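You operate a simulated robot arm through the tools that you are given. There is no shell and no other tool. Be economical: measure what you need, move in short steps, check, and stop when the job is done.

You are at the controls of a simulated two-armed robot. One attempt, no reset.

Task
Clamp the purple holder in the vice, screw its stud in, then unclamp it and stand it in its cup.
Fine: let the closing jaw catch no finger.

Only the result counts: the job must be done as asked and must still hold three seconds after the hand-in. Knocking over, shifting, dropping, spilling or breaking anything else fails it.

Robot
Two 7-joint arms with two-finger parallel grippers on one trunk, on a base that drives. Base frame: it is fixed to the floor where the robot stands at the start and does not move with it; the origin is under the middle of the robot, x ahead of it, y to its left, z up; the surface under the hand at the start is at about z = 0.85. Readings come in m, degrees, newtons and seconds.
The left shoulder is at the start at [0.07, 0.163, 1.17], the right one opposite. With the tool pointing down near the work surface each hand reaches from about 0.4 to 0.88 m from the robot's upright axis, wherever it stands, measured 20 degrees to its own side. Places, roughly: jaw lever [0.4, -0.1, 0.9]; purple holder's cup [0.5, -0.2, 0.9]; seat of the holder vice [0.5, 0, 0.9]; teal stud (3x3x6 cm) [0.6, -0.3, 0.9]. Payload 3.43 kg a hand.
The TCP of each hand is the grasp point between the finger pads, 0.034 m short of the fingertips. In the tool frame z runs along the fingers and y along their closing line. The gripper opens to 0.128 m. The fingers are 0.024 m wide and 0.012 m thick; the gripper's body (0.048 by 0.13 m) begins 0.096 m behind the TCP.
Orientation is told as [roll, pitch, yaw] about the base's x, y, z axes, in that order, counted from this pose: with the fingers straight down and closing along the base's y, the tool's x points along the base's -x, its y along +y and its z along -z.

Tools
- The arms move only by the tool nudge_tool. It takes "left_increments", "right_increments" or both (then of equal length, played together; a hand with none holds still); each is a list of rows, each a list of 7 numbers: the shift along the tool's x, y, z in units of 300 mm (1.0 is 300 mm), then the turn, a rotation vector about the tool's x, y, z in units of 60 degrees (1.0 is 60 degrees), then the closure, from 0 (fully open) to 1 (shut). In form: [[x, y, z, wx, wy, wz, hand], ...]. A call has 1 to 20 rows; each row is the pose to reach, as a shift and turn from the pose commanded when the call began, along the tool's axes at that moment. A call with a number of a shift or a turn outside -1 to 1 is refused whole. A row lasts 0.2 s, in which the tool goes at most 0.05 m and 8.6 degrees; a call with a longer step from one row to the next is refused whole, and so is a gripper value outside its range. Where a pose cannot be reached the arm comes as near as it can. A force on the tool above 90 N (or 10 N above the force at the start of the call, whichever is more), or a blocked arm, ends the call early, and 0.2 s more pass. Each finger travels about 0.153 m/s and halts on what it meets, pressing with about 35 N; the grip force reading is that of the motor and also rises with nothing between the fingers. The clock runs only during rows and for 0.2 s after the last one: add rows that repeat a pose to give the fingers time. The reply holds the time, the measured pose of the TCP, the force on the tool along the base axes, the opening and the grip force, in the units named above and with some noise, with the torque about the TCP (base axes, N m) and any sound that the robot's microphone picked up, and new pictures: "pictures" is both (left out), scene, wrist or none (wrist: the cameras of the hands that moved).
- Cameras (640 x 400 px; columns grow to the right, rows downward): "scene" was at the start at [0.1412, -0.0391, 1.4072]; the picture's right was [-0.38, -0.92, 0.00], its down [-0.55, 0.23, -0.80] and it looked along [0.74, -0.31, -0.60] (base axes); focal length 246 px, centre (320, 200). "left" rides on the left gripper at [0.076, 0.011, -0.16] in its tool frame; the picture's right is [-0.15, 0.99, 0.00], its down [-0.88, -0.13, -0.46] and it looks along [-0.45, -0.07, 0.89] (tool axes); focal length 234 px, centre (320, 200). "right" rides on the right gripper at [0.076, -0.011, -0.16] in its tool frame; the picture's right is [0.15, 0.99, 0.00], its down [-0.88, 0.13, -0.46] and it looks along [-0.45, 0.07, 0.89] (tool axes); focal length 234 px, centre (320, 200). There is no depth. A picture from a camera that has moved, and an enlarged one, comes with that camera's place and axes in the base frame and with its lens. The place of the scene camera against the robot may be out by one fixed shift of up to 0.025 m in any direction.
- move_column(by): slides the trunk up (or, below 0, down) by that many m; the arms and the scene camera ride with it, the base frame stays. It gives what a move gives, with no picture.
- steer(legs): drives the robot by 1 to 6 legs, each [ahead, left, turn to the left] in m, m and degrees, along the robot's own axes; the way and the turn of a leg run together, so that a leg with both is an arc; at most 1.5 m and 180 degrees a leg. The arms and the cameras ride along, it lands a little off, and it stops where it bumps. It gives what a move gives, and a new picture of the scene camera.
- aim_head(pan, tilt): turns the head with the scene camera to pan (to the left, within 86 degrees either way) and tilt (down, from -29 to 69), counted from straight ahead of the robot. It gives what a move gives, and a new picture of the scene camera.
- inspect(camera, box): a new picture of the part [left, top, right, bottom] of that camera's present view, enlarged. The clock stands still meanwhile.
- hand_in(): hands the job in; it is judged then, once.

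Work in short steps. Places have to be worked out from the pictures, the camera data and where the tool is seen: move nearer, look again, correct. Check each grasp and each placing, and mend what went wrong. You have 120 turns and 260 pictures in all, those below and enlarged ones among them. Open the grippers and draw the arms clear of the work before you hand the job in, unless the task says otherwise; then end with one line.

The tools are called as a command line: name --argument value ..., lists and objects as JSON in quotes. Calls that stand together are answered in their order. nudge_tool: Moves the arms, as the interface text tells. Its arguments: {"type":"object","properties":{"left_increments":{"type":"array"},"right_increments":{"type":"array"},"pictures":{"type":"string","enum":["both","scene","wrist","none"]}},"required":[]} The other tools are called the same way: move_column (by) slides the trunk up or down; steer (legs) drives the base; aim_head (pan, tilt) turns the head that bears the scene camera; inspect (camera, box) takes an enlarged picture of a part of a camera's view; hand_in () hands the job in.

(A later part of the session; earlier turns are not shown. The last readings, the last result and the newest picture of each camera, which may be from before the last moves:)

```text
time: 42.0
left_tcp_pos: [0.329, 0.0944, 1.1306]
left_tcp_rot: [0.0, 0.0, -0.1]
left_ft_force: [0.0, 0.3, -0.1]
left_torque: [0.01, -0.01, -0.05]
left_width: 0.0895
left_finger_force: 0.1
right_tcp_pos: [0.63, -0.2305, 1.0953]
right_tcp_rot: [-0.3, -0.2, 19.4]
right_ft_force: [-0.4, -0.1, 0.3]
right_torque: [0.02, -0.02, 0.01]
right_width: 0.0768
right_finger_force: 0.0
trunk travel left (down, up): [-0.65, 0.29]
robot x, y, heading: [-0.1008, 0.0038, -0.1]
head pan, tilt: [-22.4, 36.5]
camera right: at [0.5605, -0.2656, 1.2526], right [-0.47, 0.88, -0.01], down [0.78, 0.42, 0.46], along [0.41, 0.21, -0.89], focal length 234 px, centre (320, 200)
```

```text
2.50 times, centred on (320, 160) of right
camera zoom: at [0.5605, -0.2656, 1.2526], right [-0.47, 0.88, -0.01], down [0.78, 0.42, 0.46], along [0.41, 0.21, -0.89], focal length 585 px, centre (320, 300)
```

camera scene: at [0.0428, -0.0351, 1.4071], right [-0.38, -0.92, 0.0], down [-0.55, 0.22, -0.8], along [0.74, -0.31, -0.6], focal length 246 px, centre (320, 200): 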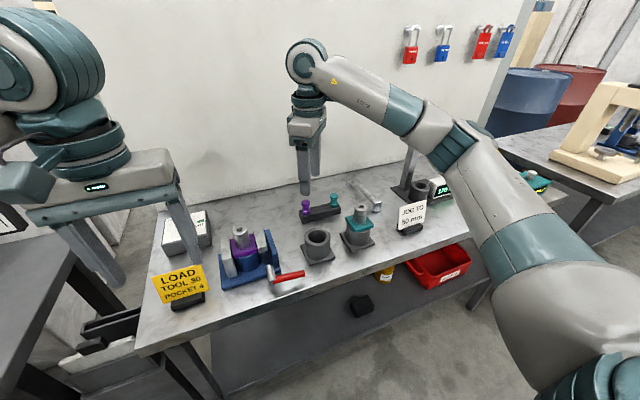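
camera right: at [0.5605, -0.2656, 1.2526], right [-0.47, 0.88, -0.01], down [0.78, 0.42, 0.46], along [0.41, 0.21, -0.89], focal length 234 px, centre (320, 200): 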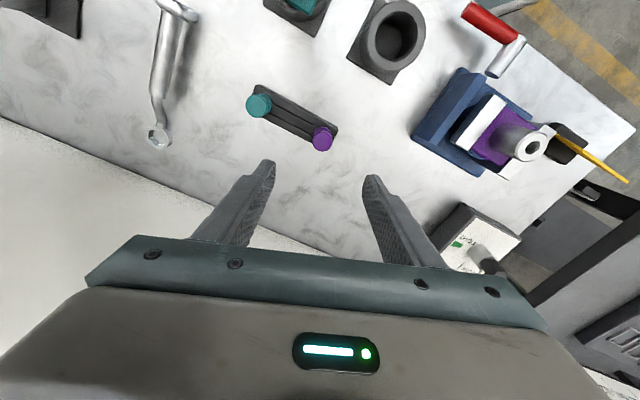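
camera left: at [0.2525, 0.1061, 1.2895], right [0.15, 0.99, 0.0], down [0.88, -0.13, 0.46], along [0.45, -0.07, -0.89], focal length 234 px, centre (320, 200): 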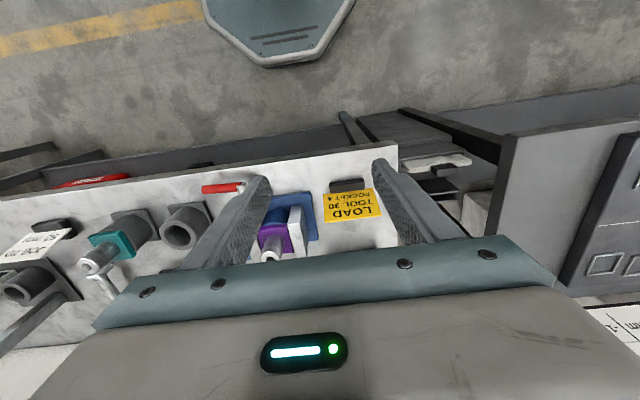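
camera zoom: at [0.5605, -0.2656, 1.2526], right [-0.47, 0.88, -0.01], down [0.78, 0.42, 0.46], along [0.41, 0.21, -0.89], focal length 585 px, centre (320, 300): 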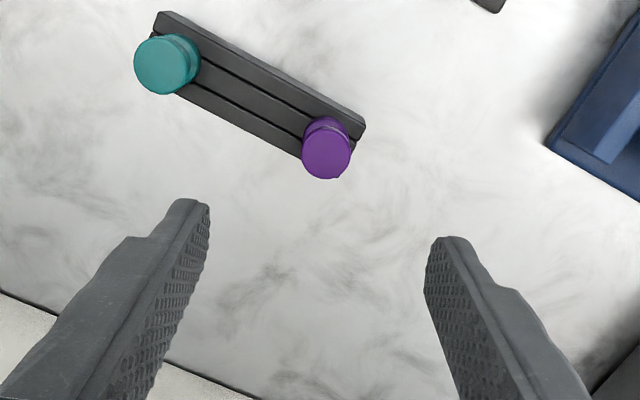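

Stud top located at (0.633,-0.226,0.907), head ⌀≈29 mm. Lower to TCP 0.99 and check alignment.

nudge_tool --right_increments '[[-0.007, 0.006, 0.1, 0, 0, 0, 0.5], [-0.014, 0.011, 0.2, 0, 0, 0, 0.53], [-0.014, 0.011, 0.3, 0, 0, 0, 0.53], [-0.014, 0.011, 0.35, 0, 0, 0, 0.53], [-0.014, 0.011, 0.35, 0, 0, 0, 0.53]]' --pictures "none"

inspect --camera "right" --box '[240, 80, 400, 240]'

inspect --camera "scene" --box '[270, 150, 360, 240]'

```text
time: 43.1
left_tcp_pos: [0.3284, 0.0954, 1.1299]
left_tcp_rot: [-0.1, 0.0, -0.1]
left_ft_force: [0.1, -0.5, 0.0]
left_torque: [-0.05, 0.03, -0.02]
left_width: 0.0896
left_finger_force: 0.2
right_tcp_pos: [0.6317, -0.226, 0.9895]
right_tcp_rot: [-0.3, -0.4, 19.5]
right_ft_force: [-0.3, 0.3, 0.2]
right_torque: [-0.02, -0.02, -0.01]
right_width: 0.0601
right_finger_force: 0.1
trunk travel left (down, up): [-0.65, 0.29]
robot x, y, heading: [-0.0968, 0.0005, -0.1]
head pan, tilt: [-22.4, 36.5]
```

```text
2.50 times, centred on (320, 160) of right
camera zoom: at [0.5636, -0.2609, 1.1476], right [-0.47, 0.88, -0.01], down [0.78, 0.42, 0.46], along [0.41, 0.21, -0.89], focal length 585 px, centre (320, 300)
```

zoom: 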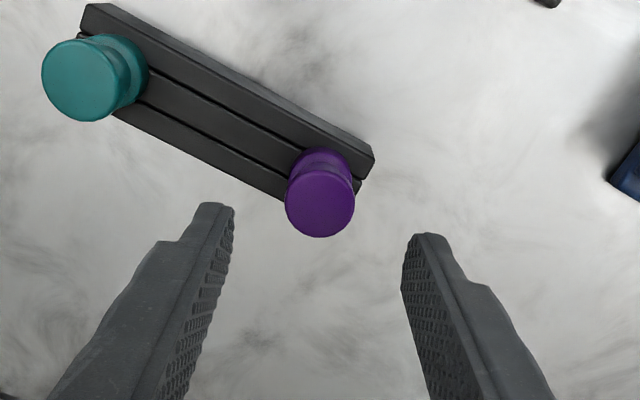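

```text
4.44 times, centred on (315, 195) of scene
camera zoom: at [0.0408, -0.0388, 1.4072], right [-0.38, -0.92, 0.0], down [-0.55, 0.23, -0.8], along [0.74, -0.31, -0.6], focal length 1094 px, centre (342, 222)
```

zoom: 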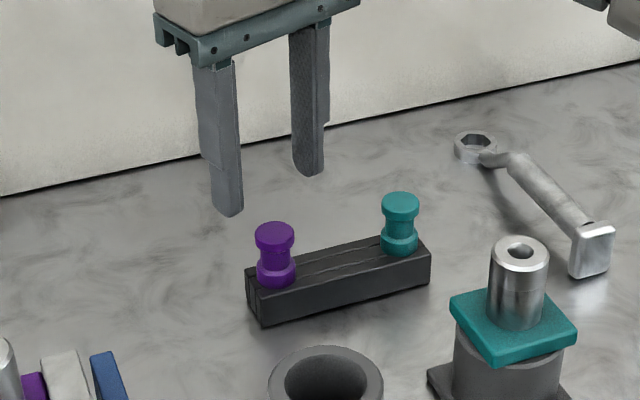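

Alignment is within 1 mm. Lower so that the tips pass the head and collar (TCP ≈0.915), then close.

nudge_tool --right_increments '[[0, 0, 0.1, 0, 0, 0, 0.53], [0, 0, 0.18, 0, 0, 0, 0.53], [0, 0, 0.25, 0, 0, 0, 0.53], [0, 0, 0.25, 0, 0, 0, 0.53]]' --pictures "none"

nudge_tool --right_increments '[[0, 0, 0, 0, 0, 0, 0.7], [0, 0, 0, 0, 0, 0, 0.85], [0, 0, 0, 0, 0, 0, 1], [0, 0, 0, 0, 0, 0, 1]]'

inspect --camera "scene" --box '[270, 170, 350, 240]'

```text
time: 44.1
left_tcp_pos: [0.3289, 0.0943, 1.131]
left_tcp_rot: [0.0, 0.0, 0.0]
left_ft_force: [0.9, -0.3, 0.8]
left_torque: [-0.01, 0.02, 0.02]
left_width: 0.0896
left_finger_force: 0.1
right_tcp_pos: [0.6327, -0.2258, 0.9151]
right_tcp_rot: [-0.3, -0.3, 19.5]
right_ft_force: [-0.1, -0.5, 0.1]
right_torque: [0.03, 0.0, 0.01]
right_width: 0.0601
right_finger_force: 0.0
trunk travel left (down, up): [-0.65, 0.29]
robot x, y, heading: [-0.0998, -0.0012, -0.1]
head pan, tilt: [-22.4, 36.5]
```

```text
time: 45.1
left_tcp_pos: [0.3288, 0.0959, 1.1305]
left_tcp_rot: [0.0, 0.0, 0.0]
left_ft_force: [-0.5, 0.4, -0.1]
left_torque: [-0.02, 0.01, 0.02]
left_width: 0.0896
left_finger_force: 0.0
right_tcp_pos: [0.6328, -0.225, 0.9145]
right_tcp_rot: [-0.3, -0.4, 19.5]
right_ft_force: [0.0, 0.7, 0.1]
right_torque: [0.0, 0.01, 0.02]
right_width: 0.0276
right_finger_force: 35.1
trunk travel left (down, up): [-0.65, 0.29]
robot x, y, heading: [-0.1001, 0.0007, 0.1]
head pan, tilt: [-22.4, 36.5]
camera scene: at [0.041, -0.039, 1.4072], right [-0.38, -0.92, 0.0], down [-0.55, 0.23, -0.8], along [0.74, -0.31, -0.6], focal length 246 px, centre (320, 200)
camera right: at [0.5643, -0.2608, 1.0728], right [-0.47, 0.88, -0.01], down [0.78, 0.42, 0.46], along [0.41, 0.21, -0.89], focal length 234 px, centre (320, 200)
```

scene: 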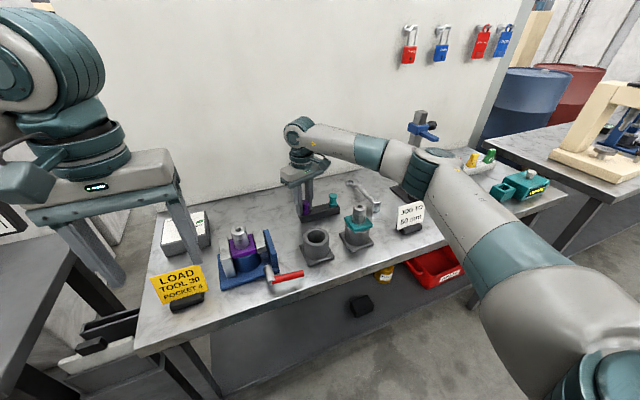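
right: 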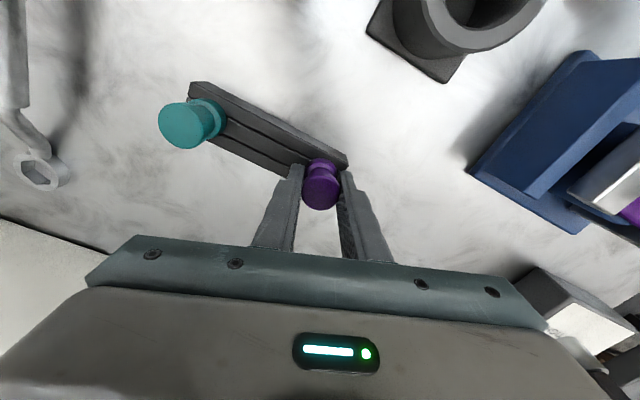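

```text
5.71 times, centred on (310, 205) of scene
camera zoom: at [0.041, -0.039, 1.4072], right [-0.38, -0.92, 0.0], down [-0.55, 0.23, -0.8], along [0.74, -0.31, -0.6], focal length 1406 px, centre (377, 171)
```

zoom: 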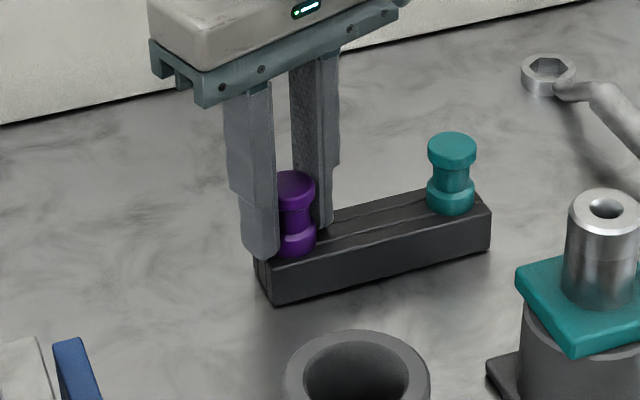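

The stud is held (27.6 mm). Lift it and look at its lower end.

nudge_tool --right_increments '[[0, 0, -0.12, 0, 0, 0, 1], [0, 0, -0.24, 0, 0, 0, 1], [0, 0, -0.36, 0, 0, 0, 1], [0, 0, -0.48, 0, 0, 0, 1], [0, 0, -0.58, 0, 0, 0, 1]]' --pictures "none"

inspect --camera "scene" --box '[270, 130, 370, 230]'

```text
time: 46.4
left_tcp_pos: [0.3284, 0.0958, 1.1297]
left_tcp_rot: [0.0, 0.0, 0.0]
left_ft_force: [-0.1, 0.4, -0.4]
left_torque: [-0.07, -0.02, -0.03]
left_width: 0.0896
left_finger_force: 0.1
right_tcp_pos: [0.6326, -0.2248, 1.0902]
right_tcp_rot: [-0.3, -0.3, 19.5]
right_ft_force: [0.0, -0.7, -0.2]
right_torque: [0.01, 0.03, -0.02]
right_width: 0.0276
right_finger_force: 35.1
trunk travel left (down, up): [-0.65, 0.29]
robot x, y, heading: [-0.1008, 0.0007, -0.1]
head pan, tilt: [-22.4, 36.5]
```

```text
4.00 times, centred on (320, 180) of scene
camera zoom: at [0.0406, -0.0386, 1.4072], right [-0.38, -0.92, 0.0], down [-0.55, 0.23, -0.8], along [0.74, -0.31, -0.59], focal length 984 px, centre (320, 280)
```

zoom: 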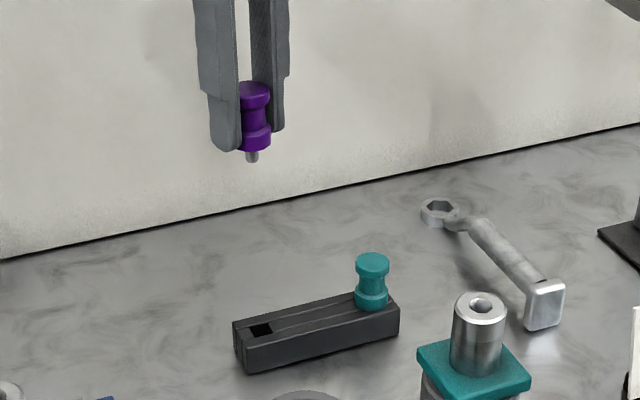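

The stud has a short thin threaded end. Carry it over the vice at z≈1.12 and measure the nose hole again with both wrist cameras.

nudge_tool --right_increments '[[0.026, 0.133, -0.05, 0, 0, 0, 1], [0.052, 0.265, -0.1, 0, 0, 0, 1], [0.078, 0.398, -0.1, 0, 0, 0, 1], [0.104, 0.53, -0.1, 0, 0, 0, 1], [0.13, 0.663, -0.1, 0, 0, 0, 1], [0.156, 0.795, -0.1, 0, 0, 0, 1], [0.156, 0.795, -0.1, 0, 0, 0, 1]]'

inspect --camera "right" --box '[260, 80, 380, 220]'

inspect --camera "left" --box '[220, 160, 380, 270]'

inspect --camera "scene" --box '[200, 180, 300, 300]'

```text
time: 48.0
left_tcp_pos: [0.3285, 0.0938, 1.1316]
left_tcp_rot: [-0.1, 0.0, -0.1]
left_ft_force: [0.4, 0.0, 0.1]
left_torque: [0.06, -0.01, 0.02]
left_width: 0.0895
left_finger_force: 0.0
right_tcp_pos: [0.5075, -0.0177, 1.1168]
right_tcp_rot: [-0.2, -0.3, 19.5]
right_ft_force: [0.5, -0.8, -1.5]
right_torque: [0.01, -0.03, 0.01]
right_width: 0.0279
right_finger_force: 34.9
trunk travel left (down, up): [-0.65, 0.29]
robot x, y, heading: [-0.0984, 0.0009, 0.4]
head pan, tilt: [-22.4, 36.5]
camera scene: at [0.0411, -0.0399, 1.4071], right [-0.38, -0.92, 0.0], down [-0.55, 0.23, -0.8], along [0.74, -0.31, -0.6], focal length 246 px, centre (320, 200)
camera right: at [0.4382, -0.0523, 1.2752], right [-0.47, 0.88, 0.0], down [0.78, 0.42, 0.46], along [0.41, 0.21, -0.89], focal length 234 px, centre (320, 200)
```

scene: 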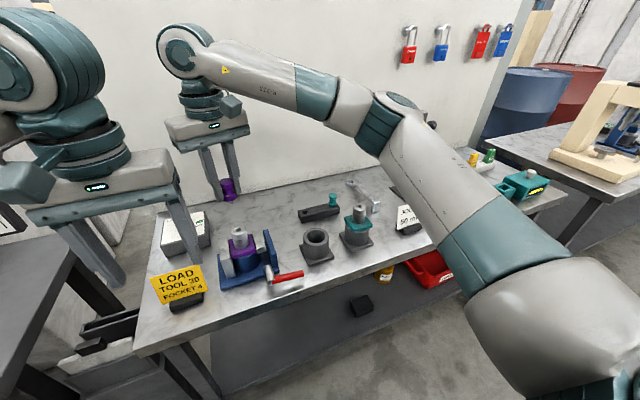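
right: 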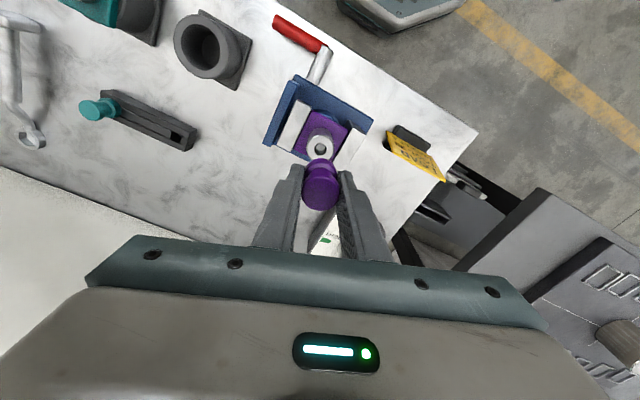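

```text
2.86 times, centred on (320, 150) of right
camera zoom: at [0.4382, -0.0523, 1.2752], right [-0.47, 0.88, 0.0], down [0.78, 0.42, 0.46], along [0.41, 0.21, -0.89], focal length 669 px, centre (320, 343)
```

zoom: 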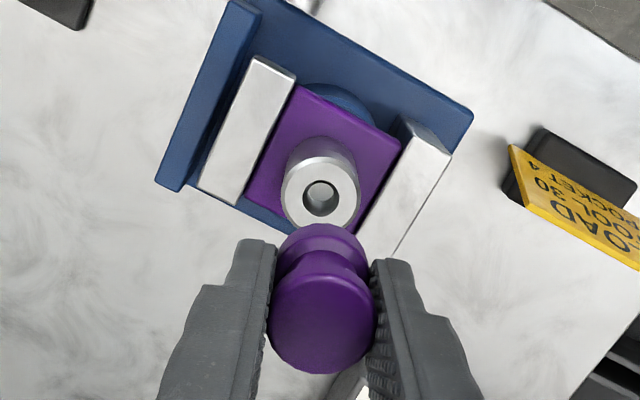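

```text
3.64 times, centred on (300, 215) of left
camera zoom: at [0.2533, 0.1033, 1.2896], right [0.15, 0.99, 0.0], down [0.88, -0.13, 0.46], along [0.45, -0.07, -0.89], focal length 852 px, centre (393, 146)
```

zoom: 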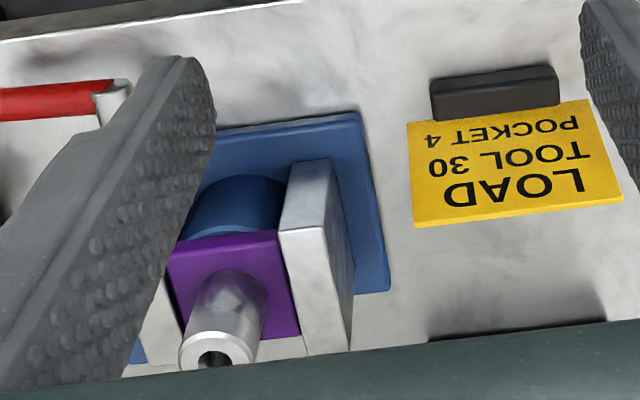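

```text
3.33 times, centred on (250, 240) of scene
camera zoom: at [0.0411, -0.0399, 1.4071], right [-0.38, -0.92, 0.0], down [-0.55, 0.23, -0.8], along [0.74, -0.31, -0.6], focal length 820 px, centre (553, 67)
```

zoom: 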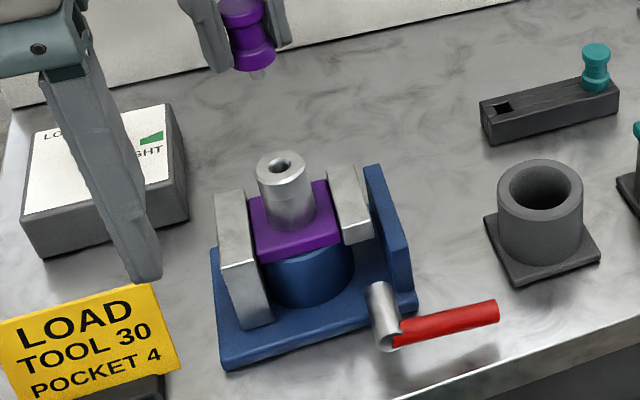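

Hole measured at ≈(0.508,-0.018,0.986). Before engaging I try winding the wrist up another 30° here, to gain screwing range.

nudge_tool --right_increments '[[0, 0, 0, 0, 0, -0.14, 1], [0, 0, 0, 0, 0, -0.28, 1], [0, 0, 0, 0, 0, -0.42, 1], [0, 0, 0, 0, 0, -0.5, 1]]' --pictures "none"

```text
time: 49.0
left_tcp_pos: [0.3289, 0.0947, 1.129]
left_tcp_rot: [0.0, 0.0, 0.0]
left_ft_force: [0.1, 0.1, 0.2]
left_torque: [0.0, 0.01, -0.02]
left_width: 0.0897
left_finger_force: 0.1
right_tcp_pos: [0.5075, -0.0154, 1.1173]
right_tcp_rot: [-0.4, -0.1, 49.7]
right_ft_force: [-0.7, -0.7, -1.1]
right_torque: [-0.05, 0.01, -0.02]
right_width: 0.0278
right_finger_force: 34.8
trunk travel left (down, up): [-0.65, 0.29]
robot x, y, heading: [-0.101, -0.0004, 0.0]
head pan, tilt: [-22.4, 36.5]
```

Fine at yaw 50; try 15° more.

nudge_tool --right_increments '[[0, 0, 0, 0, 0, -0.13, 1], [0, 0, 0, 0, 0, -0.25, 1]]' --pictures "none"

```text
time: 49.5
left_tcp_pos: [0.3285, 0.0942, 1.1306]
left_tcp_rot: [0.0, 0.0, 0.0]
left_ft_force: [-0.2, 0.2, -0.4]
left_torque: [0.01, -0.02, -0.01]
left_width: 0.0895
left_finger_force: 0.0
right_tcp_pos: [0.5066, -0.0167, 1.118]
right_tcp_rot: [-0.4, 0.0, 64.7]
right_ft_force: [0.2, 0.7, -0.4]
right_torque: [0.02, 0.02, -0.03]
right_width: 0.0277
right_finger_force: 35.2
trunk travel left (down, up): [-0.65, 0.29]
robot x, y, heading: [-0.1016, -0.0016, 0.2]
head pan, tilt: [-22.4, 36.5]
```

Yaw 65 reached. Lower to about 1 cm above the nose and check the alignment.

nudge_tool --right_increments '[[0, 0, 0.06, 0, 0, 0, 1], [0, 0, 0.12, 0, 0, 0, 1], [0, 0, 0.16, 0, 0, 0, 1], [0, 0, 0.16, 0, 0, 0, 1]]' --pictures "none"

inspect --camera "right" --box '[270, 100, 370, 220]'

inspect --camera "left" --box '[220, 180, 340, 280]'

inspect --camera "scene" --box '[210, 200, 270, 250]'

```text
time: 50.5
left_tcp_pos: [0.3287, 0.0941, 1.1304]
left_tcp_rot: [0.2, 0.0, -0.1]
left_ft_force: [0.6, -0.1, 0.6]
left_torque: [0.0, 0.0, -0.03]
left_width: 0.0899
left_finger_force: 0.0
right_tcp_pos: [0.5083, -0.016, 1.0685]
right_tcp_rot: [-0.4, 0.1, 64.5]
right_ft_force: [0.2, -0.9, -0.8]
right_torque: [0.02, -0.02, 0.02]
right_width: 0.0277
right_finger_force: 34.9
trunk travel left (down, up): [-0.65, 0.29]
robot x, y, heading: [-0.1006, -0.0005, 0.1]
head pan, tilt: [-22.4, 36.5]
```

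```text
3.33 times, centred on (320, 160) of right
camera zoom: at [0.4846, -0.0885, 1.2265], right [-0.96, 0.29, -0.01], down [0.26, 0.85, 0.46], along [0.14, 0.43, -0.89], focal length 781 px, centre (320, 333)
```

zoom: 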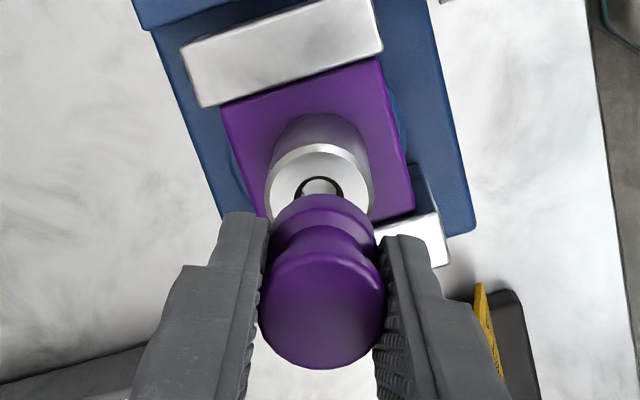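

```text
4.00 times, centred on (280, 230) of left
camera zoom: at [0.2531, 0.1042, 1.2895], right [0.15, 0.99, 0.0], down [0.88, -0.13, 0.46], along [0.45, -0.07, -0.89], focal length 937 px, centre (480, 80)
```

zoom: 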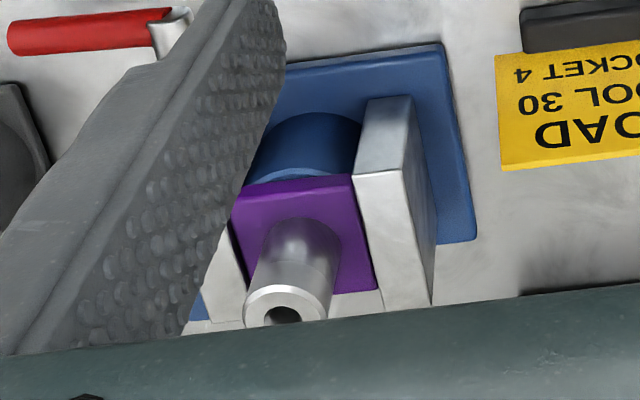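

```text
8.00 times, centred on (240, 225) of scene
camera zoom: at [0.041, -0.0389, 1.4072], right [-0.38, -0.92, 0.0], down [-0.55, 0.23, -0.8], along [0.74, -0.31, -0.6], focal length 1969 px, centre (960, 0)
```

zoom: 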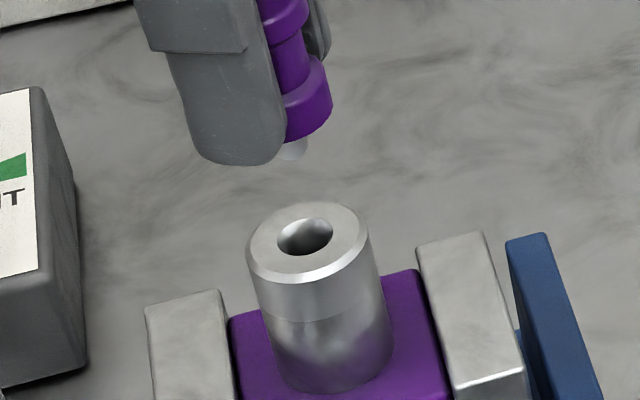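

Views disagree by a few mm because of the height difference; I lower another 25 mm so that the tip is just above the hole and compare directly.

nudge_tool --right_increments '[[0, 0, 0.03, 0, 0, 0, 1], [0, 0, 0.06, 0, 0, 0, 1], [0, 0, 0.085, 0, 0, 0, 1], [0, 0, 0.085, 0, 0, 0, 1]]' --pictures "none"

inspect --camera "right" --box '[270, 100, 370, 220]'

inspect --camera "scene" --box '[215, 205, 265, 245]'

```text
time: 51.5
left_tcp_pos: [0.3292, 0.095, 1.13]
left_tcp_rot: [-0.1, 0.0, 0.1]
left_ft_force: [0.2, 0.3, 0.9]
left_torque: [0.02, -0.01, 0.02]
left_width: 0.0894
left_finger_force: 0.1
right_tcp_pos: [0.507, -0.0161, 1.0423]
right_tcp_rot: [-0.5, 0.1, 64.4]
right_ft_force: [0.5, 0.7, -0.6]
right_torque: [0.02, 0.0, -0.02]
right_width: 0.0275
right_finger_force: 35.0
trunk travel left (down, up): [-0.65, 0.29]
robot x, y, heading: [-0.1006, 0.0021, 0.1]
head pan, tilt: [-22.4, 36.5]
```

```text
3.33 times, centred on (320, 160) of right
camera zoom: at [0.4846, -0.0888, 1.2014], right [-0.96, 0.29, -0.01], down [0.26, 0.85, 0.46], along [0.14, 0.43, -0.89], focal length 781 px, centre (320, 333)
```

zoom: 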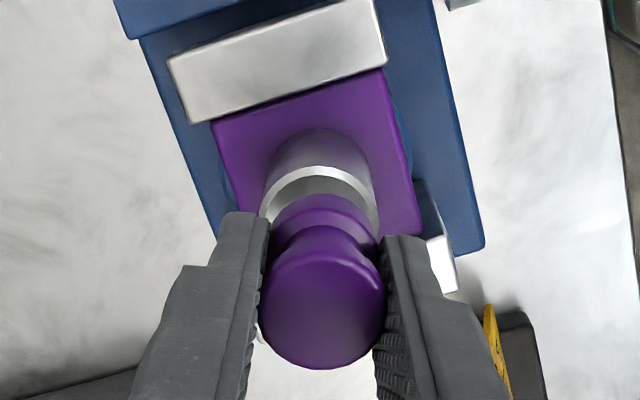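

```text
10.00 times, centred on (240, 225) of scene
camera zoom: at [0.0409, -0.0389, 1.4072], right [-0.38, -0.92, 0.0], down [-0.55, 0.23, -0.8], along [0.74, -0.31, -0.6], focal length 2461 px, centre (1120, -50)
```

zoom: 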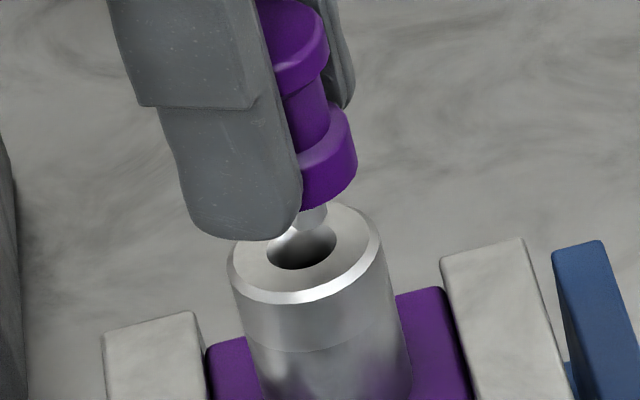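

The tip sits ~3.6 mm toward −y while the head sits toward +y: the stud leans about 5° in the grip. Turning the tool −5° about its y should right it and bring the tip over the hole.

nudge_tool --right_increments '[[0, 0, -0.01, 0, -0.04, 0, 1], [0, 0, -0.01, 0, -0.08, 0, 1], [0, 0, -0.01, 0, -0.08, 0, 1]]' --pictures "none"

inspect --camera "right" --box '[270, 100, 370, 220]'

inspect --camera "scene" --box '[215, 205, 265, 245]'

```text
time: 52.4
left_tcp_pos: [0.3284, 0.0949, 1.1307]
left_tcp_rot: [0.0, 0.1, -0.1]
left_ft_force: [-0.4, -0.4, 0.3]
left_torque: [0.0, 0.01, 0.05]
left_width: 0.0896
left_finger_force: 0.0
right_tcp_pos: [0.5071, -0.0163, 1.0468]
right_tcp_rot: [-0.4, -4.8, 64.6]
right_ft_force: [0.1, -0.4, -0.1]
right_torque: [0.01, 0.01, 0.0]
right_width: 0.0275
right_finger_force: 35.2
trunk travel left (down, up): [-0.65, 0.29]
robot x, y, heading: [-0.0982, 0.0006, 0.2]
head pan, tilt: [-22.4, 36.5]
```

```text
3.33 times, centred on (320, 160) of right
camera zoom: at [0.4787, -0.1005, 1.1977], right [-0.96, 0.29, -0.02], down [0.24, 0.82, 0.53], along [0.17, 0.5, -0.85], focal length 781 px, centre (320, 333)
```

zoom: 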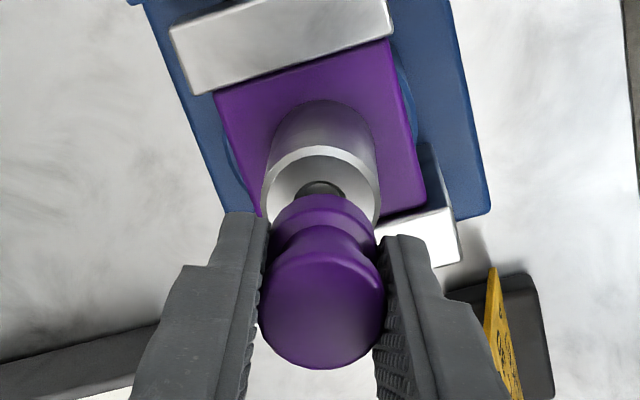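

```text
10.00 times, centred on (240, 225) of scene
camera zoom: at [0.0411, -0.0386, 1.4072], right [-0.38, -0.92, 0.0], down [-0.55, 0.23, -0.8], along [0.74, -0.31, -0.6], focal length 2461 px, centre (1120, -50)
```

zoom: 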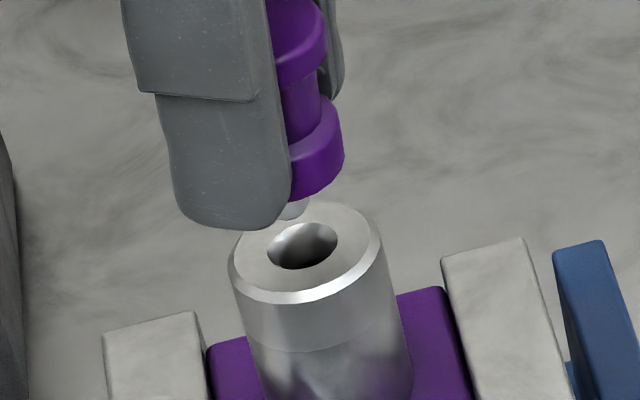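

Now the stud stands upright and its tip lines up with the hole. Lower vertically by 13 mm and feel for contact.

nudge_tool --right_increments '[[0.0012, 0, 0.015, 0, 0, 0, 1], [0.0025, 0, 0.03, 0, 0, 0, 1], [0.0036, 0, 0.043, 0, 0, 0, 1], [0.0036, 0, 0.043, 0, 0, 0, 1]]' --pictures "none"

inspect --camera "scene" --box '[215, 205, 265, 245]'

```text
time: 53.4
left_tcp_pos: [0.3288, 0.0946, 1.1312]
left_tcp_rot: [0.1, 0.0, 0.0]
left_ft_force: [-0.1, 0.1, 0.0]
left_torque: [0.02, 0.02, 0.0]
left_width: 0.0897
left_finger_force: 0.0
right_tcp_pos: [0.5079, -0.0157, 1.0338]
right_tcp_rot: [-0.4, -4.8, 64.7]
right_ft_force: [-0.3, 1.0, -0.9]
right_torque: [0.03, -0.02, 0.0]
right_width: 0.0279
right_finger_force: 34.6
trunk travel left (down, up): [-0.65, 0.29]
robot x, y, heading: [-0.1008, 0.0003, -0.4]
head pan, tilt: [-22.4, 36.5]
```

```text
10.00 times, centred on (240, 225) of scene
camera zoom: at [0.041, -0.0389, 1.4072], right [-0.38, -0.92, 0.0], down [-0.55, 0.23, -0.8], along [0.74, -0.31, -0.6], focal length 2461 px, centre (1120, -50)
```

zoom: 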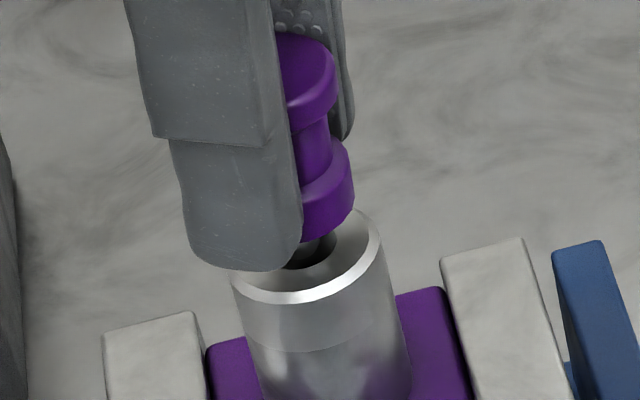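

Tip is entering the hole with no contact. Continue down gently until it meets the thread.

nudge_tool --right_increments '[[0.0006, 0, 0.008, 0, 0, 0, 1], [0.0013, 0, 0.016, 0, 0, 0, 1], [0.0018, 0, 0.022, 0, 0, 0, 1], [0.0018, 0, 0.022, 0, 0, 0, 1]]' --pictures "none"

inspect --camera "scene" --box '[215, 205, 265, 245]'

inspect --camera "right" --box '[270, 100, 370, 220]'

```text
time: 54.4
left_tcp_pos: [0.3279, 0.0954, 1.1297]
left_tcp_rot: [0.1, 0.0, -0.1]
left_ft_force: [0.1, 0.0, 0.3]
left_torque: [-0.02, 0.0, 0.0]
left_width: 0.0896
left_finger_force: 0.0
right_tcp_pos: [0.5072, -0.0167, 1.0271]
right_tcp_rot: [-0.5, -4.8, 64.8]
right_ft_force: [0.3, -0.6, 0.3]
right_torque: [0.01, 0.02, 0.01]
right_width: 0.0276
right_finger_force: 34.4
trunk travel left (down, up): [-0.65, 0.29]
robot x, y, heading: [-0.1043, -0.0024, 0.1]
head pan, tilt: [-22.4, 36.5]
```

```text
10.00 times, centred on (240, 225) of scene
camera zoom: at [0.041, -0.0389, 1.4072], right [-0.38, -0.92, 0.0], down [-0.55, 0.23, -0.8], along [0.74, -0.31, -0.6], focal length 2461 px, centre (1120, -50)
```

zoom: 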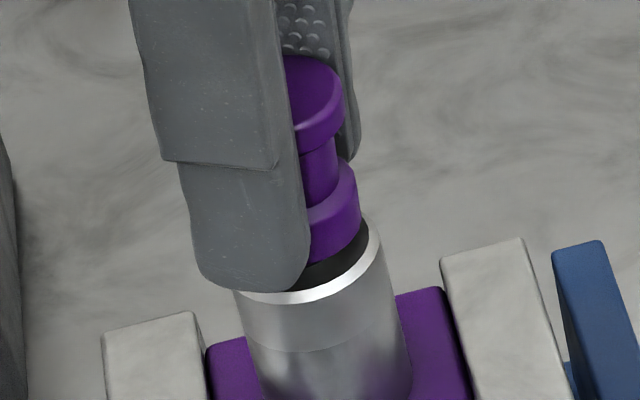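

```text
3.33 times, centred on (320, 160) of right
camera zoom: at [0.4789, -0.101, 1.178], right [-0.96, 0.29, -0.02], down [0.24, 0.82, 0.53], along [0.17, 0.5, -0.85], focal length 781 px, centre (320, 333)
```

zoom: 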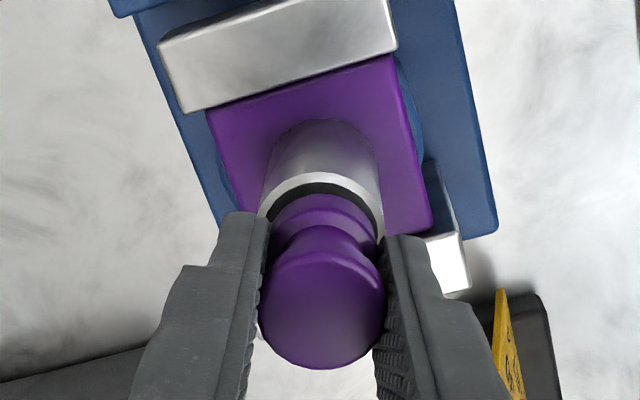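

Collar is now ~4 mm above the nose face. Go down 3 mm more to feel.

nudge_tool --right_increments '[[0.0004, 0, 0.005, 0, 0, 0, 1], [0.0008, 0, 0.01, 0, 0, 0, 1], [0.0008, 0, 0.01, 0, 0, 0, 1]]' --pictures "none"

inspect --camera "scene" --box '[215, 205, 265, 245]'

```text
time: 55.1
left_tcp_pos: [0.3293, 0.0952, 1.1304]
left_tcp_rot: [0.0, 0.0, 0.0]
left_ft_force: [-0.1, 0.4, -0.1]
left_torque: [0.01, -0.02, 0.02]
left_width: 0.0896
left_finger_force: 0.0
right_tcp_pos: [0.508, -0.0165, 1.0237]
right_tcp_rot: [-0.5, -4.8, 64.5]
right_ft_force: [1.0, 1.6, -0.6]
right_torque: [-0.24, 0.16, 0.01]
right_width: 0.0279
right_finger_force: 34.5
trunk travel left (down, up): [-0.65, 0.29]
robot x, y, heading: [-0.1016, -0.0012, -0.1]
head pan, tilt: [-22.4, 36.5]
```

```text
10.00 times, centred on (240, 225) of scene
camera zoom: at [0.0412, -0.0385, 1.4072], right [-0.38, -0.92, 0.0], down [-0.55, 0.23, -0.8], along [0.74, -0.31, -0.6], focal length 2461 px, centre (1120, -50)
```

zoom: 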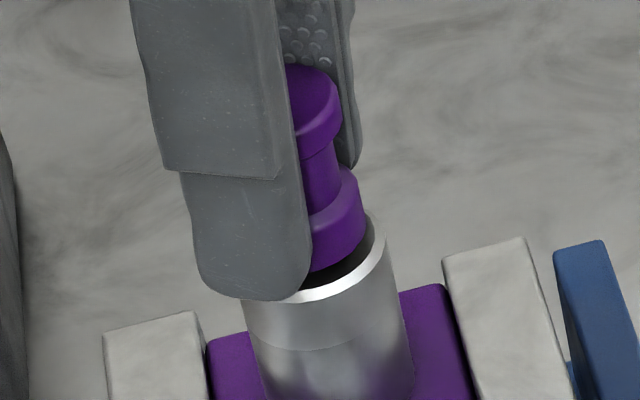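

Light contact now. Start screwing clockwise: 60° about the vertical with a slight downward feed.

nudge_tool --right_increments '[[0, 0, 0.001, 0.01, 0, 0.12, 1], [0, 0, 0.002, 0.02, 0, 0.24, 1], [0, 0, 0.003, 0.03, 0, 0.36, 1], [0, 0, 0.004, 0.04, 0, 0.48, 1], [0, 0, 0.005, 0.05, 0, 0.6, 1], [0, 0, 0.005, 0.06, 0, 0.72, 1], [0, 0, 0.005, 0.07, 0, 0.84, 1], [0, 0, 0.005, 0.08, 0, 0.96, 1]]' --pictures "none"

inspect --camera "scene" --box '[215, 205, 265, 245]'

inspect --camera "right" --box '[270, 100, 370, 220]'

```text
time: 57.0
left_tcp_pos: [0.3278, 0.0947, 1.1295]
left_tcp_rot: [-0.1, 0.0, 0.0]
left_ft_force: [-1.3, 0.7, 0.5]
left_torque: [-0.01, 0.0, -0.04]
left_width: 0.0897
left_finger_force: 0.0
right_tcp_pos: [0.5089, -0.0158, 1.0218]
right_tcp_rot: [-0.1, -5.0, 6.5]
right_ft_force: [2.1, 2.5, 1.8]
right_torque: [0.15, -0.02, 0.0]
right_width: 0.0274
right_finger_force: 35.2
trunk travel left (down, up): [-0.65, 0.29]
robot x, y, heading: [-0.0969, 0.0008, 0.2]
head pan, tilt: [-22.4, 36.5]
```

```text
10.00 times, centred on (240, 225) of scene
camera zoom: at [0.0411, -0.0384, 1.4072], right [-0.38, -0.92, 0.0], down [-0.55, 0.23, -0.8], along [0.74, -0.31, -0.6], focal length 2461 px, centre (1120, -50)
```

zoom: 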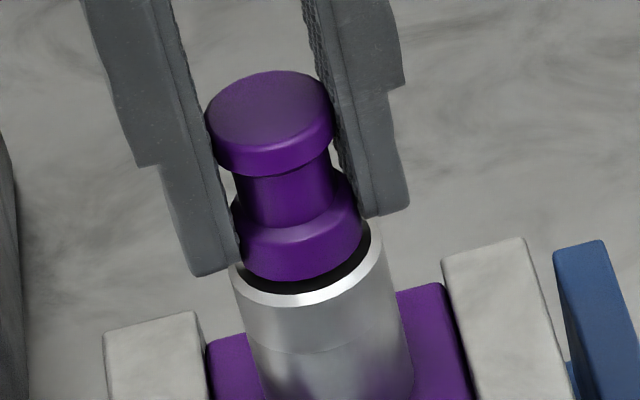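

```text
3.33 times, centred on (320, 160) of right
camera zoom: at [0.4203, -0.0367, 1.1736], right [-0.26, 0.97, -0.02], down [0.82, 0.23, 0.53], along [0.52, 0.12, -0.85], focal length 781 px, centre (320, 333)
```

zoom: 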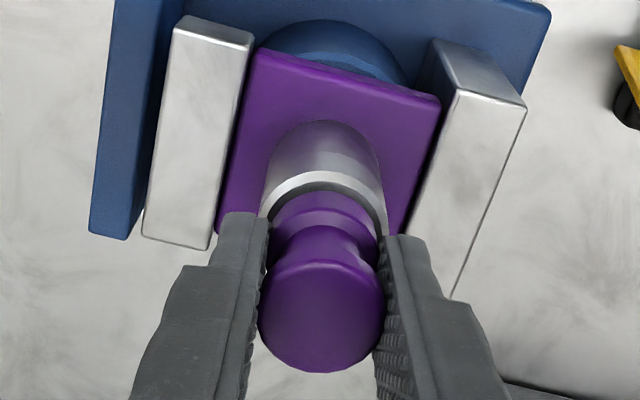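

Forces are mild. Continue turning another 60° with a light feed.

nudge_tool --right_increments '[[0, 0, 0.001, 0.01, 0, 0.12, 1], [0, 0, 0.002, 0.02, 0, 0.24, 1], [0, 0, 0.003, 0.03, 0, 0.36, 1], [0, 0, 0.004, 0.04, 0, 0.48, 1], [0, 0, 0.005, 0.05, 0, 0.6, 1], [0, 0, 0.005, 0.06, 0, 0.72, 1], [0, 0, 0.005, 0.07, 0, 0.84, 1], [0, 0, 0.005, 0.08, 0, 0.96, 1]]' --pictures "none"

inspect --camera "scene" --box '[215, 205, 265, 245]'

```text
time: 58.8
left_tcp_pos: [0.3269, 0.0945, 1.1311]
left_tcp_rot: [0.0, -0.1, 0.0]
left_ft_force: [-0.1, -0.1, 1.1]
left_torque: [0.03, 0.01, 0.03]
left_width: 0.0894
left_finger_force: 0.1
right_tcp_pos: [0.5072, -0.017, 1.0231]
right_tcp_rot: [0.3, -5.2, -51.4]
right_ft_force: [1.7, -0.9, 13.5]
right_torque: [0.7, -0.1, -0.02]
right_width: 0.0279
right_finger_force: 35.3
trunk travel left (down, up): [-0.65, 0.29]
robot x, y, heading: [-0.0971, 0.0, -0.3]
head pan, tilt: [-22.4, 36.5]
```

```text
10.00 times, centred on (240, 225) of scene
camera zoom: at [0.0399, -0.0392, 1.4073], right [-0.38, -0.92, 0.0], down [-0.55, 0.23, -0.8], along [0.74, -0.31, -0.59], focal length 2461 px, centre (1120, -50)
```

zoom: 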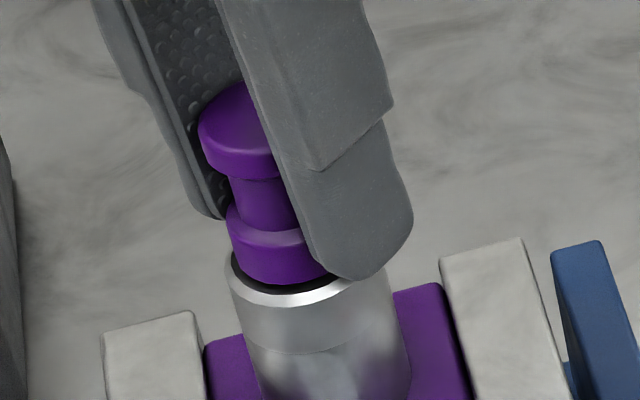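

Upward force has risen — probably the tilted fingertips touching the nose. I release the stud, lift 12 mm and look at how it stands before regripping higher with a vertical tool.

nudge_tool --right_increments '[[0, 0, 0, 0, 0, 0, 0.8], [0, 0, 0, 0, 0, 0, 0.6], [0, 0, -0.02, 0, 0.04, 0, 0.6], [0, 0, -0.04, 0, 0.083, 0, 0.6], [0, 0, -0.2, 0, 0.083, 0, 0.6], [0, 0, -0.3, 0, 0.083, 0, 0.6]]'

inspect --camera "scene" --box '[215, 205, 265, 245]'

inspect --camera "right" --box '[270, 80, 370, 200]'

```text
time: 60.1
left_tcp_pos: [0.3273, 0.0947, 1.1321]
left_tcp_rot: [0.0, 0.0, 0.0]
left_ft_force: [0.0, -0.9, 0.2]
left_torque: [0.04, -0.03, 0.02]
left_width: 0.0895
left_finger_force: 0.0
right_tcp_pos: [0.5013, -0.0082, 1.1111]
right_tcp_rot: [0.2, 0.0, -51.1]
right_ft_force: [0.2, 0.0, 0.4]
right_torque: [0.01, -0.01, -0.03]
right_width: 0.0513
right_finger_force: 0.0
trunk travel left (down, up): [-0.65, 0.29]
robot x, y, heading: [-0.0999, -0.0006, 0.0]
head pan, tilt: [-22.4, 36.5]
camera scene: at [0.0406, -0.0388, 1.4071], right [-0.38, -0.92, 0.0], down [-0.55, 0.23, -0.8], along [0.74, -0.31, -0.59], focal length 246 px, centre (320, 200)
camera right: at [0.4451, 0.0421, 1.2684], right [0.68, 0.74, 0.0], down [0.65, -0.6, 0.46], along [0.34, -0.31, -0.89], focal length 234 px, centre (320, 200)
```

scene: 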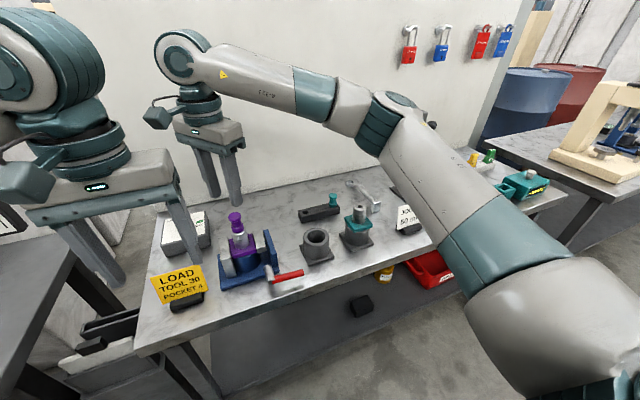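
right: 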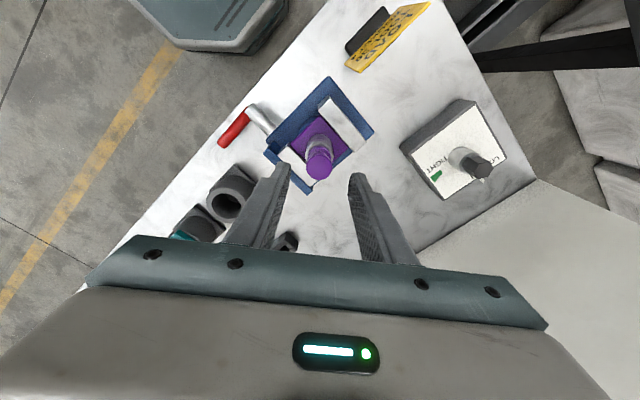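

```text
10.00 times, centred on (240, 225) of scene
camera zoom: at [0.0406, -0.0388, 1.4071], right [-0.38, -0.92, 0.0], down [-0.55, 0.23, -0.8], along [0.74, -0.31, -0.59], focal length 2461 px, centre (1120, -50)
```

zoom: 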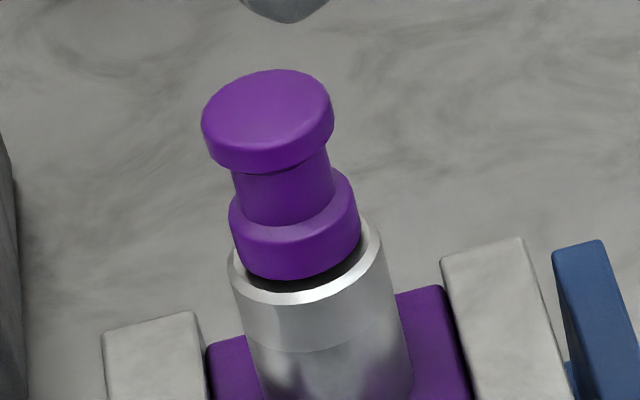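

```text
3.33 times, centred on (320, 140) of right
camera zoom: at [0.4451, 0.0421, 1.2684], right [0.68, 0.74, 0.0], down [0.65, -0.6, 0.46], along [0.34, -0.31, -0.89], focal length 781 px, centre (320, 400)
```

zoom: 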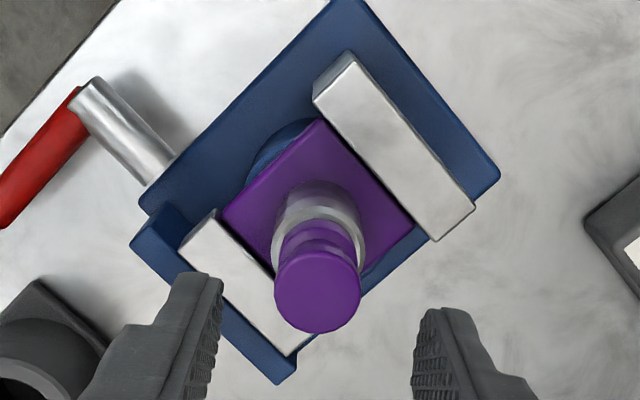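

The stud stands upright in the nose by itself, collar a couple of mm above it. Rewind the wrist to yaw ≈ +65 over the axis (0.508,-0.018).

nudge_tool --right_increments '[[-0.02, 0, 0, 0, 0, -0.14, 0.6], [-0.039, 0, 0, 0, 0, -0.28, 0.6], [-0.039, 0, 0, 0, 0, -0.42, 0.6], [-0.039, 0, 0, 0, 0, -0.56, 0.6], [-0.039, 0, 0, 0, 0, -0.7, 0.6], [-0.039, 0, 0, 0, 0, -0.84, 0.6], [-0.039, 0, 0, 0, 0, -0.98, 0.6]]' --pictures "none"

nudge_tool --right_increments '[[0, 0, 0, 0, 0, -0.14, 0.6], [0, 0, 0, 0, 0, -0.28, 0.6], [0, 0, 0, 0, 0, -0.42, 0.6], [0, 0, 0, 0, 0, -0.56, 0.6], [0, 0, 0, 0, 0, -0.7, 0.6], [0, 0, 0, 0, 0, -0.84, 0.6], [0, 0, 0, 0, 0, -0.95, 0.6], [0, 0, 0, 0, 0, -0.95, 0.6]]' --pictures "none"

inspect --camera "right" --box '[270, 80, 370, 200]'

```text
time: 61.8
left_tcp_pos: [0.329, 0.0939, 1.1311]
left_tcp_rot: [0.0, -0.1, 0.0]
left_ft_force: [-0.1, 0.0, -0.3]
left_torque: [0.04, -0.01, 0.03]
left_width: 0.0895
left_finger_force: 0.0
right_tcp_pos: [0.51, -0.0193, 1.1115]
right_tcp_rot: [0.0, -0.4, 7.9]
right_ft_force: [0.0, -0.1, -0.4]
right_torque: [-0.02, -0.01, -0.04]
right_width: 0.0509
right_finger_force: 0.1
trunk travel left (down, up): [-0.65, 0.29]
robot x, y, heading: [-0.1, 0.003, -0.1]
head pan, tilt: [-22.4, 36.5]
```

```text
time: 63.5
left_tcp_pos: [0.3286, 0.0945, 1.1293]
left_tcp_rot: [0.1, 0.0, -0.1]
left_ft_force: [0.3, -0.2, 0.7]
left_torque: [-0.04, 0.02, 0.03]
left_width: 0.0898
left_finger_force: 0.1
right_tcp_pos: [0.51, -0.0189, 1.1101]
right_tcp_rot: [-0.3, -0.1, 64.7]
right_ft_force: [1.0, 0.3, 0.2]
right_torque: [0.03, 0.01, 0.01]
right_width: 0.051
right_finger_force: 0.0
trunk travel left (down, up): [-0.65, 0.29]
robot x, y, heading: [-0.0996, -0.0021, 0.0]
head pan, tilt: [-22.4, 36.5]
```

```text
3.33 times, centred on (320, 140) of right
camera zoom: at [0.4875, -0.0926, 1.2688], right [-0.96, 0.29, 0.0], down [0.25, 0.85, 0.46], along [0.14, 0.44, -0.89], focal length 781 px, centre (320, 400)
```

zoom: 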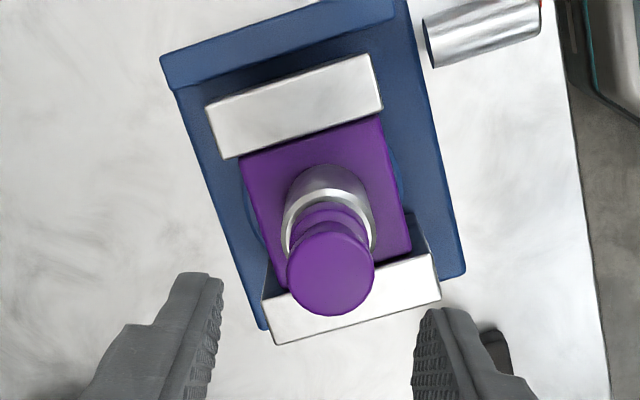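

Head top centre is at (0.508,-0.016,1.0245). Regrip with tips at about 0.999, well above the nose.

nudge_tool --right_increments '[[-0.0045, 0.0095, 0.1, 0, 0, 0, 0.6], [-0.0045, 0.0095, 0.18, 0, 0, 0, 0.6], [-0.0045, 0.0095, 0.257, 0, 0, 0, 0.6], [-0.0045, 0.0095, 0.257, 0, 0, 0, 0.8], [-0.0045, 0.0095, 0.257, 0, 0, 0, 1], [-0.0045, 0.0095, 0.257, 0, 0, 0, 1]]' --pictures "none"

inspect --camera "scene" --box '[215, 205, 265, 245]'

```text
time: 65.0
left_tcp_pos: [0.3295, 0.0943, 1.1297]
left_tcp_rot: [0.0, 0.1, 0.0]
left_ft_force: [0.1, 0.6, -0.3]
left_torque: [0.04, 0.03, 0.0]
left_width: 0.0895
left_finger_force: 0.1
right_tcp_pos: [0.5079, -0.0166, 1.0345]
right_tcp_rot: [-0.2, -0.1, 64.6]
right_ft_force: [-1.1, -0.6, 0.3]
right_torque: [-0.08, 0.05, -0.01]
right_width: 0.0276
right_finger_force: 35.1
trunk travel left (down, up): [-0.65, 0.29]
robot x, y, heading: [-0.0966, 0.0003, -0.3]
head pan, tilt: [-22.4, 36.5]
```

```text
10.00 times, centred on (240, 225) of scene
camera zoom: at [0.0408, -0.0388, 1.4072], right [-0.38, -0.92, 0.0], down [-0.55, 0.23, -0.8], along [0.74, -0.31, -0.6], focal length 2461 px, centre (1120, -50)
```

zoom: 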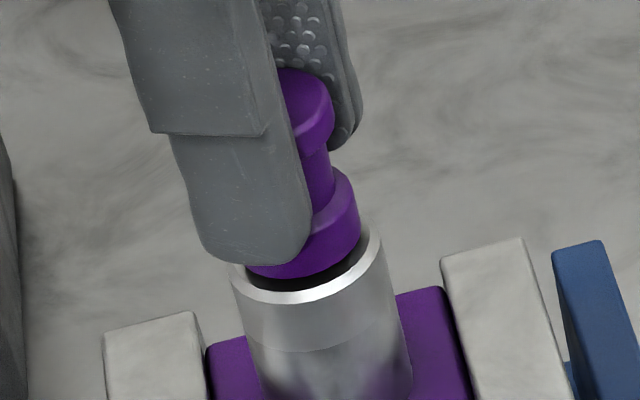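

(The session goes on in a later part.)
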